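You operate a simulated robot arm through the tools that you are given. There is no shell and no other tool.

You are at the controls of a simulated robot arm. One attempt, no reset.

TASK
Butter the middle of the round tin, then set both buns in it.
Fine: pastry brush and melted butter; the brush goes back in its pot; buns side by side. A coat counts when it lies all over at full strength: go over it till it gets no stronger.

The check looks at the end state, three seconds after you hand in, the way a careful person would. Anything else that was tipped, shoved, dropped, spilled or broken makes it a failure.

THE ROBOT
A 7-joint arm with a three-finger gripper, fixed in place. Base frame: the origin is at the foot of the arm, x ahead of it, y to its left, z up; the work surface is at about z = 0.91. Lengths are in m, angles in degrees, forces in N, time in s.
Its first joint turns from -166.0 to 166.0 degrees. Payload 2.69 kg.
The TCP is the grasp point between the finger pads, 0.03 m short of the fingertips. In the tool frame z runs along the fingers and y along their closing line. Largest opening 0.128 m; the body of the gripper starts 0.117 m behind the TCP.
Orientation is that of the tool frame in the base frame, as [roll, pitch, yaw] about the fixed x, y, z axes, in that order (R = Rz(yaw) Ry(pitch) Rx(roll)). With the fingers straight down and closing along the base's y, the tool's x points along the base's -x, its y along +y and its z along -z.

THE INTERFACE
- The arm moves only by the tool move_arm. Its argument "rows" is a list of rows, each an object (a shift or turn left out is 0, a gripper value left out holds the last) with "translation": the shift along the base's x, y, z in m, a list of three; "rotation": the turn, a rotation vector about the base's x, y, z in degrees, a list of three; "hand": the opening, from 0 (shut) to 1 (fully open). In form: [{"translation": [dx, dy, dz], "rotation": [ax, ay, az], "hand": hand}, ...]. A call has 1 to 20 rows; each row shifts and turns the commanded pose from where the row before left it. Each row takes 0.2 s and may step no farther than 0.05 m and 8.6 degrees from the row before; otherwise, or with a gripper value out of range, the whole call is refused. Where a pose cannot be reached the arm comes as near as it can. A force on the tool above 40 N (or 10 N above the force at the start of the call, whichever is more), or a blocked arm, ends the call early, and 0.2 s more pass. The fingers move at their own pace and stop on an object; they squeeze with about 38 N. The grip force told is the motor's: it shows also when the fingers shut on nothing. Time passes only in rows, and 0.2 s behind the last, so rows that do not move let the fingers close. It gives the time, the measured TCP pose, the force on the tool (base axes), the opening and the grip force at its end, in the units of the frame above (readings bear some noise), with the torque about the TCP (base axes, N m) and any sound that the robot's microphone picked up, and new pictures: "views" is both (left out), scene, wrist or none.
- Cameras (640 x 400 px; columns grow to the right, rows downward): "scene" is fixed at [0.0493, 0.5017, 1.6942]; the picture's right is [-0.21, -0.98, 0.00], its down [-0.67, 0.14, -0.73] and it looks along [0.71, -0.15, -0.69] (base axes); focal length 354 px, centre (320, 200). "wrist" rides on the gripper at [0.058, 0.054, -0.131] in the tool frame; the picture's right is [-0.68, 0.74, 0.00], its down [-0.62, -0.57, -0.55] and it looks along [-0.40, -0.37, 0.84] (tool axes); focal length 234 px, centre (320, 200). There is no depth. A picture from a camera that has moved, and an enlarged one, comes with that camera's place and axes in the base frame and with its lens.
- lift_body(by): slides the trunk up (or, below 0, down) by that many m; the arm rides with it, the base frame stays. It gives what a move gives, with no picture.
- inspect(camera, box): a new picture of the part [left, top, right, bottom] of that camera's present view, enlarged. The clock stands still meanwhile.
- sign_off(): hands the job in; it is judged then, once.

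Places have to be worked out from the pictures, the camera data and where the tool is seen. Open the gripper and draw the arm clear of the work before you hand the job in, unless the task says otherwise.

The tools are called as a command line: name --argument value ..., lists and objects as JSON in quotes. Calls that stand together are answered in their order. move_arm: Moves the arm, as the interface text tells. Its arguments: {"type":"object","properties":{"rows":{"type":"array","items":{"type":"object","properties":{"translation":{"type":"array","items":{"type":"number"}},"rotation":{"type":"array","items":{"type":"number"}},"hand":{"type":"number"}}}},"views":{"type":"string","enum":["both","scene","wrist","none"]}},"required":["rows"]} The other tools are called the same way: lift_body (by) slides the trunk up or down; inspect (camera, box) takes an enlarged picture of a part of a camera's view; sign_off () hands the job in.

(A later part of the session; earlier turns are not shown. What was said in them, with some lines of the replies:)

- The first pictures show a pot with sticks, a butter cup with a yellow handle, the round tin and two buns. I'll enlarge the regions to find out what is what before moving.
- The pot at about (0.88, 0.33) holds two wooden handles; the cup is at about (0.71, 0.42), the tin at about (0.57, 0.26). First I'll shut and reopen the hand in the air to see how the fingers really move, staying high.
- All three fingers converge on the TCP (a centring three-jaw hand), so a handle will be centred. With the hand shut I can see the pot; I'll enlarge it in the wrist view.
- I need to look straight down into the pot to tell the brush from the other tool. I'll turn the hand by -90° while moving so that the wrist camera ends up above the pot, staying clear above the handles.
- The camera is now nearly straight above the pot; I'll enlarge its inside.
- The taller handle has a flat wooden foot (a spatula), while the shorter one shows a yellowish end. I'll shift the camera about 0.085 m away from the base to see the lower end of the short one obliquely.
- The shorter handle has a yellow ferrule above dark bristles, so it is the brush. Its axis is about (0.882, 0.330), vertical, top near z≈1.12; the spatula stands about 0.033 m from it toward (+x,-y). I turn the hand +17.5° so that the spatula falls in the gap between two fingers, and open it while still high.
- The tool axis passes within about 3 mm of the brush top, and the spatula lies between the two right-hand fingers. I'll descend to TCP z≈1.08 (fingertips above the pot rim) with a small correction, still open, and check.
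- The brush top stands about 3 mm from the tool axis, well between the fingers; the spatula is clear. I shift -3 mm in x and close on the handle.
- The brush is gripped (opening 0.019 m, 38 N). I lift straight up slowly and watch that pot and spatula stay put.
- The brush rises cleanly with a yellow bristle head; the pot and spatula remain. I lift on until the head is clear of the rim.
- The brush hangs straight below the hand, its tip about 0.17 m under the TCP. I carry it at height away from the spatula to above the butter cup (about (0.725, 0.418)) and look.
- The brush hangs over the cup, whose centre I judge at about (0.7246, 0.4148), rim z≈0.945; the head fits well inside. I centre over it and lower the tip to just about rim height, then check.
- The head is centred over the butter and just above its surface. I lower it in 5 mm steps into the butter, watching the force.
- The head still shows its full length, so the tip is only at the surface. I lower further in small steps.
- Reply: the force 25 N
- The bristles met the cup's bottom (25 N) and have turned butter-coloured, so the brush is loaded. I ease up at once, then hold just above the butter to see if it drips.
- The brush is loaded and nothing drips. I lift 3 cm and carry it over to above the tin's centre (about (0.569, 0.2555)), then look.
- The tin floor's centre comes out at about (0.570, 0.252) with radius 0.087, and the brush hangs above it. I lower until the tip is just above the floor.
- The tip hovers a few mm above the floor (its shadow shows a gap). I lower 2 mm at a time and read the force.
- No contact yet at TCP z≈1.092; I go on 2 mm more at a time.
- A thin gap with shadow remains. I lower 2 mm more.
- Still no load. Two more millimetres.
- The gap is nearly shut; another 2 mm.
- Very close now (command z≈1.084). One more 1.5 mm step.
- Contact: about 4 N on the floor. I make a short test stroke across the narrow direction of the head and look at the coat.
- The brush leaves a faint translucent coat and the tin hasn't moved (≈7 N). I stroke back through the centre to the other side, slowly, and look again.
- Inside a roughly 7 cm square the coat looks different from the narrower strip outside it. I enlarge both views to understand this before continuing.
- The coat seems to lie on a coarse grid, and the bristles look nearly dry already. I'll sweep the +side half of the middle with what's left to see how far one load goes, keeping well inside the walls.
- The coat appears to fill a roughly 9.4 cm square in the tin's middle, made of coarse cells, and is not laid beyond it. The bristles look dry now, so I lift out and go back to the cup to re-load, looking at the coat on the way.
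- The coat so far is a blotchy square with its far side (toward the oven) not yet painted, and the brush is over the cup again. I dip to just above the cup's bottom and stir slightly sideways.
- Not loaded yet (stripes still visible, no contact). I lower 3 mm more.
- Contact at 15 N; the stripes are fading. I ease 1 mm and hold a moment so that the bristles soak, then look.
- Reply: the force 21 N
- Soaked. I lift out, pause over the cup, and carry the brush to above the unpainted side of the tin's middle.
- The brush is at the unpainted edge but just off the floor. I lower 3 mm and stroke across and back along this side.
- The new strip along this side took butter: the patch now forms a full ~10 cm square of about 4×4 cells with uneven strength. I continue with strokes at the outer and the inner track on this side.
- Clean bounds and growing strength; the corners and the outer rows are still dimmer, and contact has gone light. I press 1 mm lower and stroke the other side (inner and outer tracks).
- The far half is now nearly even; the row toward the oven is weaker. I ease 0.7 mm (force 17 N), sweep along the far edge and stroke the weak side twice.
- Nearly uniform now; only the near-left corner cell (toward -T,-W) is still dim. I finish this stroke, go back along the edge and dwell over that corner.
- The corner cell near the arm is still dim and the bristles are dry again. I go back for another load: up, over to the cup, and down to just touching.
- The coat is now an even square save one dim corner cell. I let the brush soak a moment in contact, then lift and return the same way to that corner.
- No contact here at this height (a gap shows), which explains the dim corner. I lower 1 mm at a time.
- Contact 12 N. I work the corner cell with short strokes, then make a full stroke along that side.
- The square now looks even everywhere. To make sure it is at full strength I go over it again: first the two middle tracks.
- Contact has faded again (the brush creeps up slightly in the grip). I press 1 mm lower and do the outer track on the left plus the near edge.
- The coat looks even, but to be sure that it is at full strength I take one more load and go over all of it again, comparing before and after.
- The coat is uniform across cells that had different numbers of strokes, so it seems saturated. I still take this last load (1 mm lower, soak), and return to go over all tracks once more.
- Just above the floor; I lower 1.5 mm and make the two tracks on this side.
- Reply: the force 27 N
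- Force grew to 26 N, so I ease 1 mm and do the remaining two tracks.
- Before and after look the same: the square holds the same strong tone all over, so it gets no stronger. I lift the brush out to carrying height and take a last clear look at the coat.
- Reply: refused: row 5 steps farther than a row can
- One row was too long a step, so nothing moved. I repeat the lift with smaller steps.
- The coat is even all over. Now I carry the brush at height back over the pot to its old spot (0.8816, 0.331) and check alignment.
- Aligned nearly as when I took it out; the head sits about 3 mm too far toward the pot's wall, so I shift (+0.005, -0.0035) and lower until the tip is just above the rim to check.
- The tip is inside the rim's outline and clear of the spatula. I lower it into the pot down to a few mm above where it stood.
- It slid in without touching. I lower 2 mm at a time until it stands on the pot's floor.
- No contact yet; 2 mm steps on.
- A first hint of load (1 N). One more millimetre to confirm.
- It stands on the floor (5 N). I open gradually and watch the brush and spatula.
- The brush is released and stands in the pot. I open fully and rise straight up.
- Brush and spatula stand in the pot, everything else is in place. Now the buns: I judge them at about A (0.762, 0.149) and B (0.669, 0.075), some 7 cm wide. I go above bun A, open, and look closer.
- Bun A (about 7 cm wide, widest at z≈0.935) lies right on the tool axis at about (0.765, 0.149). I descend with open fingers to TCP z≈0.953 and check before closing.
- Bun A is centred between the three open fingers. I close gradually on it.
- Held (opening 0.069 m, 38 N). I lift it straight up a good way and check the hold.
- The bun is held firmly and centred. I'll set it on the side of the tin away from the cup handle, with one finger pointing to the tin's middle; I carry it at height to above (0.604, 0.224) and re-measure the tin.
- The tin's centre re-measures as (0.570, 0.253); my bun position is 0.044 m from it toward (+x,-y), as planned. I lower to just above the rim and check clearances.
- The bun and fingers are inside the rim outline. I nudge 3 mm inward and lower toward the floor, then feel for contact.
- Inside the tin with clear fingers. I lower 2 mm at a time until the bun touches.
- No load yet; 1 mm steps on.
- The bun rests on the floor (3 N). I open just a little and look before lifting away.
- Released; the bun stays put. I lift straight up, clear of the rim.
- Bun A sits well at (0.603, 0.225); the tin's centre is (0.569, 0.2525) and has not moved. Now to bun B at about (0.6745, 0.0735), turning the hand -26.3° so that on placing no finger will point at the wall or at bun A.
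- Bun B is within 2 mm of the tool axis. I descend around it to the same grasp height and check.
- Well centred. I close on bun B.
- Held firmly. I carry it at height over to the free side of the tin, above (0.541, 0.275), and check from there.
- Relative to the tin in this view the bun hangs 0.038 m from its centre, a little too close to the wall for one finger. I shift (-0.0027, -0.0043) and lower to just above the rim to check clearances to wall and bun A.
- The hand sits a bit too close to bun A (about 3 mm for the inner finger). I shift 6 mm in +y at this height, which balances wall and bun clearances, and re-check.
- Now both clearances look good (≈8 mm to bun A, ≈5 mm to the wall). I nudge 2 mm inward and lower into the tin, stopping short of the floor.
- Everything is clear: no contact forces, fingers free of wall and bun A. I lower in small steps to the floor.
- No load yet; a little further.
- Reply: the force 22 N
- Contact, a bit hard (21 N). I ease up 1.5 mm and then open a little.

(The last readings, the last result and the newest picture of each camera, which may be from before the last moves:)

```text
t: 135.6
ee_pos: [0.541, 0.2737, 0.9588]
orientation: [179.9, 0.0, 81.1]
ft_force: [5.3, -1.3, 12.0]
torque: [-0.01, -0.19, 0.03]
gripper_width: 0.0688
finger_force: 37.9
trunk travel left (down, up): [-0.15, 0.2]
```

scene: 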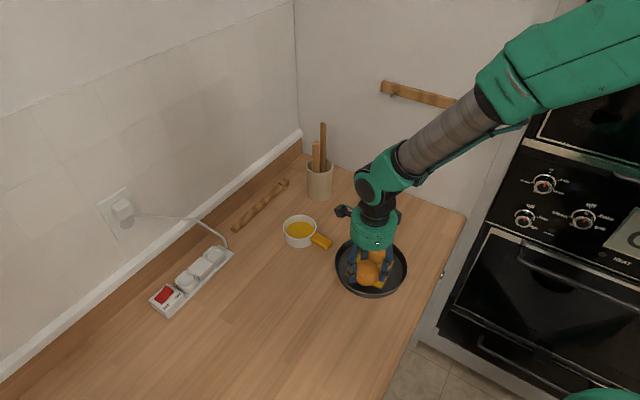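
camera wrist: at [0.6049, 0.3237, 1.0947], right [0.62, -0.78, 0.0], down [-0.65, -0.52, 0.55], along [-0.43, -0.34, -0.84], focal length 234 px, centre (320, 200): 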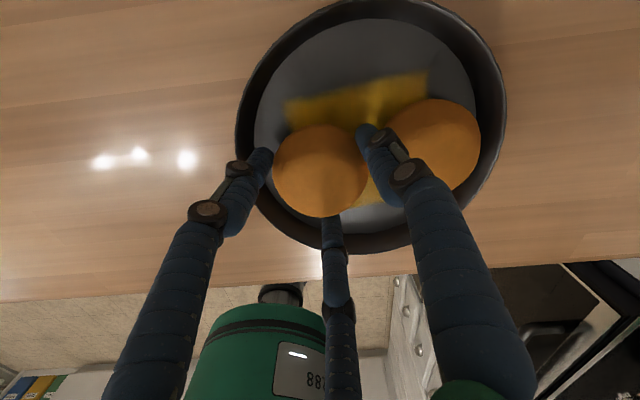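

Still 12 N; I ease another 0.7 mm, then open slightly.

move_arm --rows '[{"translation": [0, 0, 0.0007]}, {"translation": [0, 0, 0]}, {"hand": 0.56}, {"hand": 0.59}, {"hand": 0.6}, {"hand": 0.6}]' --views "both"

inspect --camera "wrist" --box '[160, 20, 460, 260]'

inspect --camera "scene" --box '[310, 190, 430, 310]'

```text
t: 137.0
ee_pos: [0.5417, 0.2743, 0.9588]
orientation: [179.9, 0.0, 81.3]
ft_force: [-0.4, 0.3, -0.1]
torque: [0.01, 0.01, 0.02]
gripper_width: 0.0768
finger_force: 0.0
trunk travel left (down, up): [-0.15, 0.2]
camera wrist: at [0.6041, 0.3236, 1.0902], right [0.62, -0.78, 0.0], down [-0.65, -0.52, 0.55], along [-0.43, -0.34, -0.84], focal length 234 px, centre (320, 200)
```

scene: 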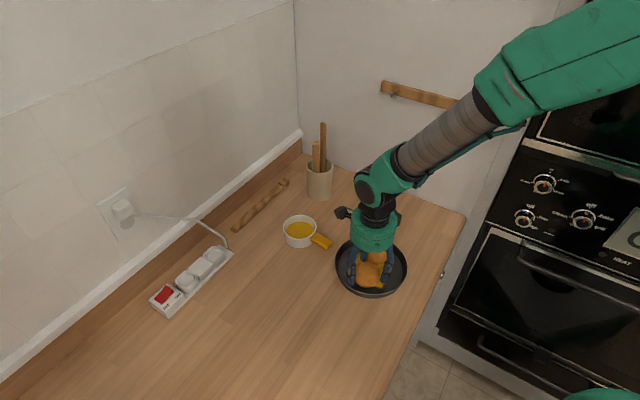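
wrist: 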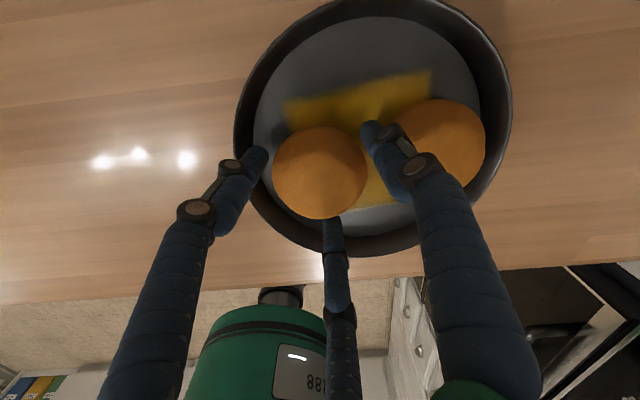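

```text
1.67 times, centred on (310, 140) of wrist
camera zoom: at [0.6041, 0.3236, 1.0902], right [0.62, -0.78, 0.0], down [-0.65, -0.52, 0.55], along [-0.43, -0.34, -0.84], focal length 390 px, centre (337, 300)
```

zoom: 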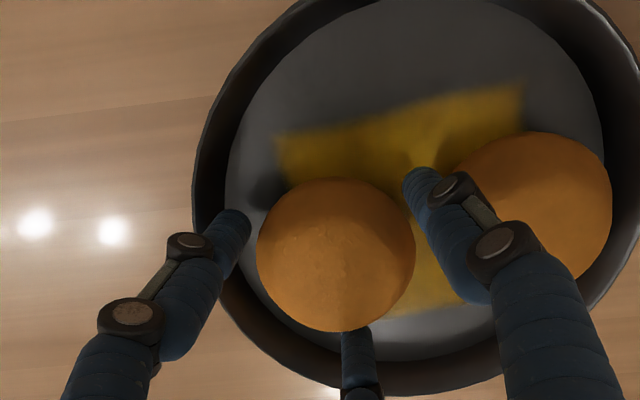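

```text
3.33 times, centred on (370, 250) of scene
camera zoom: at [0.0493, 0.5017, 1.6942], right [-0.21, -0.98, 0.0], down [-0.67, 0.14, -0.73], along [0.71, -0.15, -0.69], focal length 1178 px, centre (153, 33)
```

zoom: 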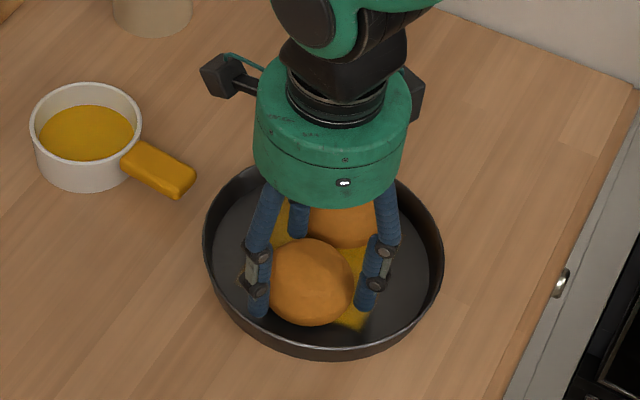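

Released without side load; both buns lie flat and apart. I lift straight up out of the tin, opening fully only once clear, and check.

move_arm --rows '[{"translation": [0, 0, 0.01]}, {"translation": [0, 0, 0.02]}, {"translation": [0, 0, 0.03]}, {"translation": [0, 0, 0.04]}, {"translation": [0, 0, 0.045]}, {"translation": [0, 0, 0.045], "hand": 1}, {"translation": [0, 0, 0.045], "hand": 1}, {"translation": [0, 0, 0]}]' --views "both"

inspect --camera "wrist" --box '[200, 40, 440, 260]'

inspect --camera "scene" --box '[310, 190, 430, 310]'

```text
t: 138.8
ee_pos: [0.5395, 0.2741, 1.1928]
orientation: [-180.0, 0.0, 81.3]
ft_force: [0.2, -0.5, -0.5]
torque: [0.01, -0.05, 0.01]
gripper_width: 0.1279
finger_force: 0.1
trunk travel left (down, up): [-0.15, 0.2]
camera wrist: at [0.6013, 0.3234, 1.324], right [0.62, -0.78, 0.0], down [-0.65, -0.52, 0.55], along [-0.43, -0.34, -0.84], focal length 234 px, centre (320, 200)
```

scene: 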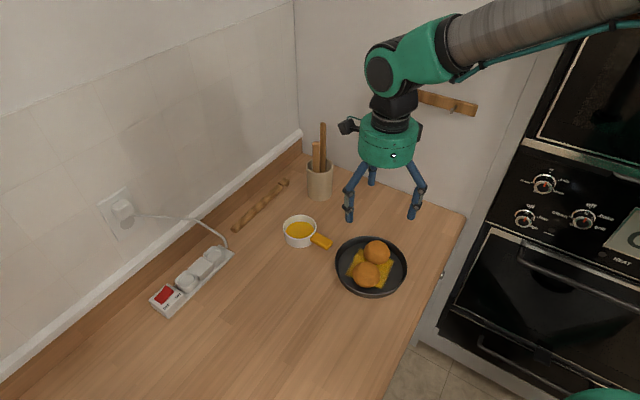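
wrist: 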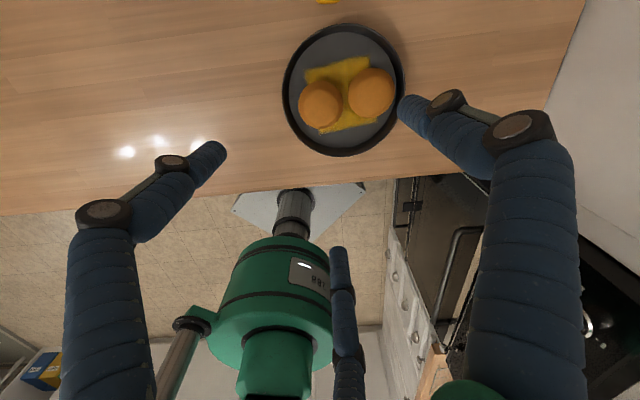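

```text
1.82 times, centred on (320, 150) of wrist
camera zoom: at [0.6013, 0.3234, 1.324], right [0.62, -0.78, 0.0], down [-0.65, -0.52, 0.55], along [-0.43, -0.34, -0.84], focal length 426 px, centre (320, 291)
```

zoom: 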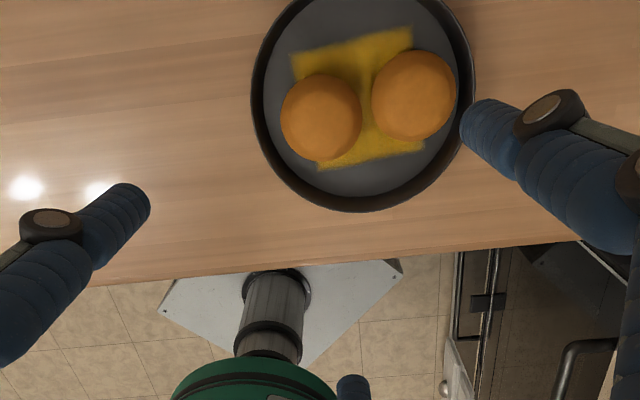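

```text
3.33 times, centred on (370, 250) of scene
camera zoom: at [0.0493, 0.5017, 1.6942], right [-0.21, -0.98, 0.0], down [-0.67, 0.14, -0.73], along [0.71, -0.15, -0.69], focal length 1178 px, centre (153, 33)
```

zoom: 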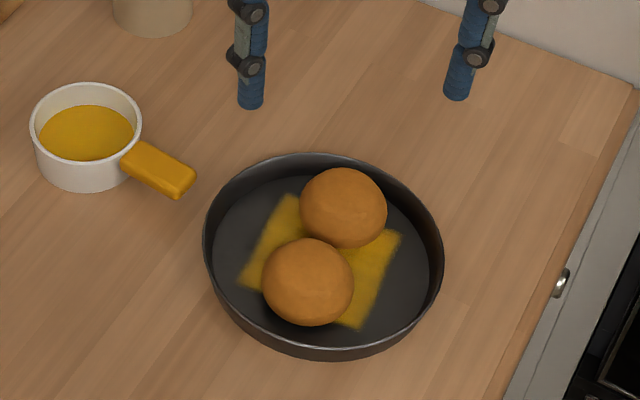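

Both buns lie side by side in the buttered tin. I draw the arm up and back, clear of the work, and check the whole scene for drips or shifts.

move_arm --rows '[{"translation": [0, 0, 0.045]}, {"translation": [0, 0, 0.045]}, {"translation": [0, -0.02, 0.04]}, {"translation": [0, -0.04, 0.02]}, {"translation": [0, -0.045, 0]}, {"translation": [0, -0.045, 0]}, {"translation": [0, 0, 0]}]' --views "both"

inspect --camera "scene" --box '[220, 110, 480, 320]'

inspect --camera "scene" --box '[270, 110, 370, 260]'

inspect --camera "scene" --box '[330, 220, 420, 305]'

```text
t: 140.4
ee_pos: [0.5382, 0.122, 1.3442]
orientation: [-179.9, 0.0, 81.2]
ft_force: [-0.9, -0.9, 0.2]
torque: [0.06, -0.01, 0.01]
gripper_width: 0.1282
finger_force: 0.1
trunk travel left (down, up): [-0.15, 0.2]
camera wrist: at [0.6021, 0.1716, 1.4765], right [0.62, -0.78, 0.0], down [-0.65, -0.52, 0.55], along [-0.43, -0.34, -0.84], focal length 234 px, centre (320, 200)
```

scene: 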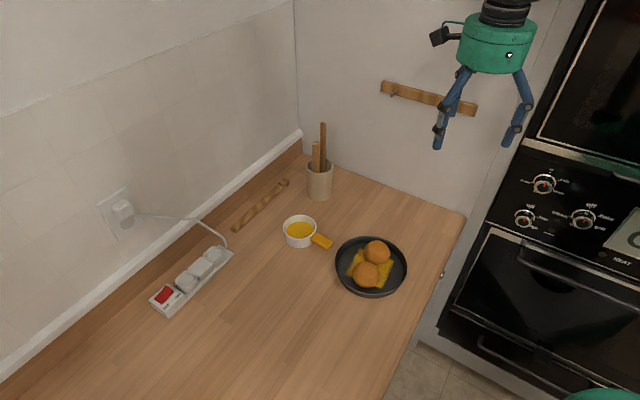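
wrist: 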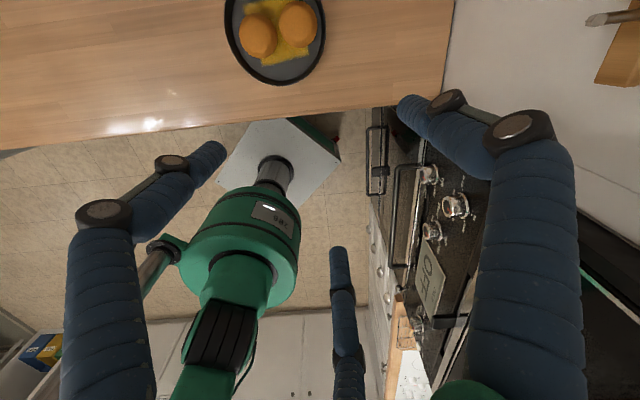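

```text
1.90 times, centred on (350, 215) of scene
camera zoom: at [0.0493, 0.5017, 1.6942], right [-0.21, -0.98, 0.0], down [-0.67, 0.14, -0.73], along [0.71, -0.15, -0.69], focal length 673 px, centre (263, 171)
```

zoom: 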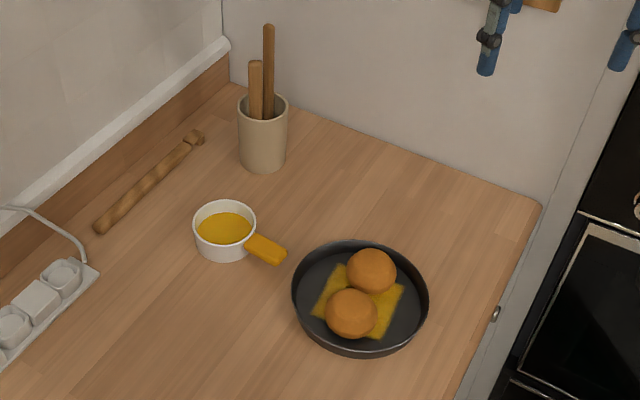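

```text
2.67 times, centred on (320, 185) of scene
camera zoom: at [0.0493, 0.5017, 1.6942], right [-0.21, -0.98, 0.0], down [-0.67, 0.14, -0.73], along [0.71, -0.15, -0.69], focal length 943 px, centre (320, 240)
```

zoom: 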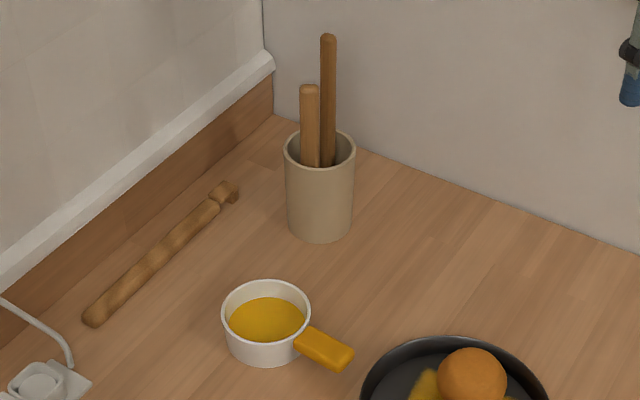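

```text
4.71 times, centred on (375, 262) of scene
camera zoom: at [0.0493, 0.5017, 1.6942], right [-0.21, -0.98, 0.0], down [-0.67, 0.14, -0.73], along [0.71, -0.15, -0.69], focal length 1664 px, centre (61, -94)
```

zoom: 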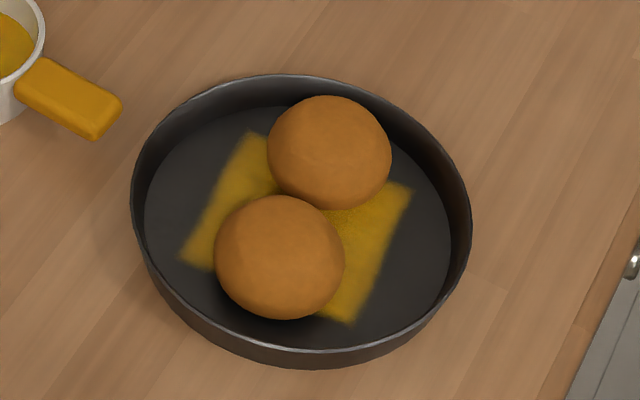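

The brush is back in its pot next to the spatula, and the cup, pot and tin are where they were at the start. The coat is even with both buns side by side on it, nothing dripped, and the open hand is well clear. I hand the job in.

sign_off

```text
The job is handed in.
```

I buttered the middle of the tin, put the brush back in its pot, and set both buns side by side in the tin. The job is handed in; I have not seen the result of the check.

- **Butter:** the coat is an even square about 10 cm across in the middle of the tin. After another load of butter it looked no stronger, though on the last track of that final pass the brush had lifted off the floor.
- **Brush:** it stands in its pot beside the spatula, much as it did at the start.
- **Buns:** both lie flat in the tin, about 1 cm apart and clear of the wall.
- **Everything else:** the cup, pot and tin look unmoved in the last pictures, and I saw no drips on the counter. The gripper is open and clear of the work.
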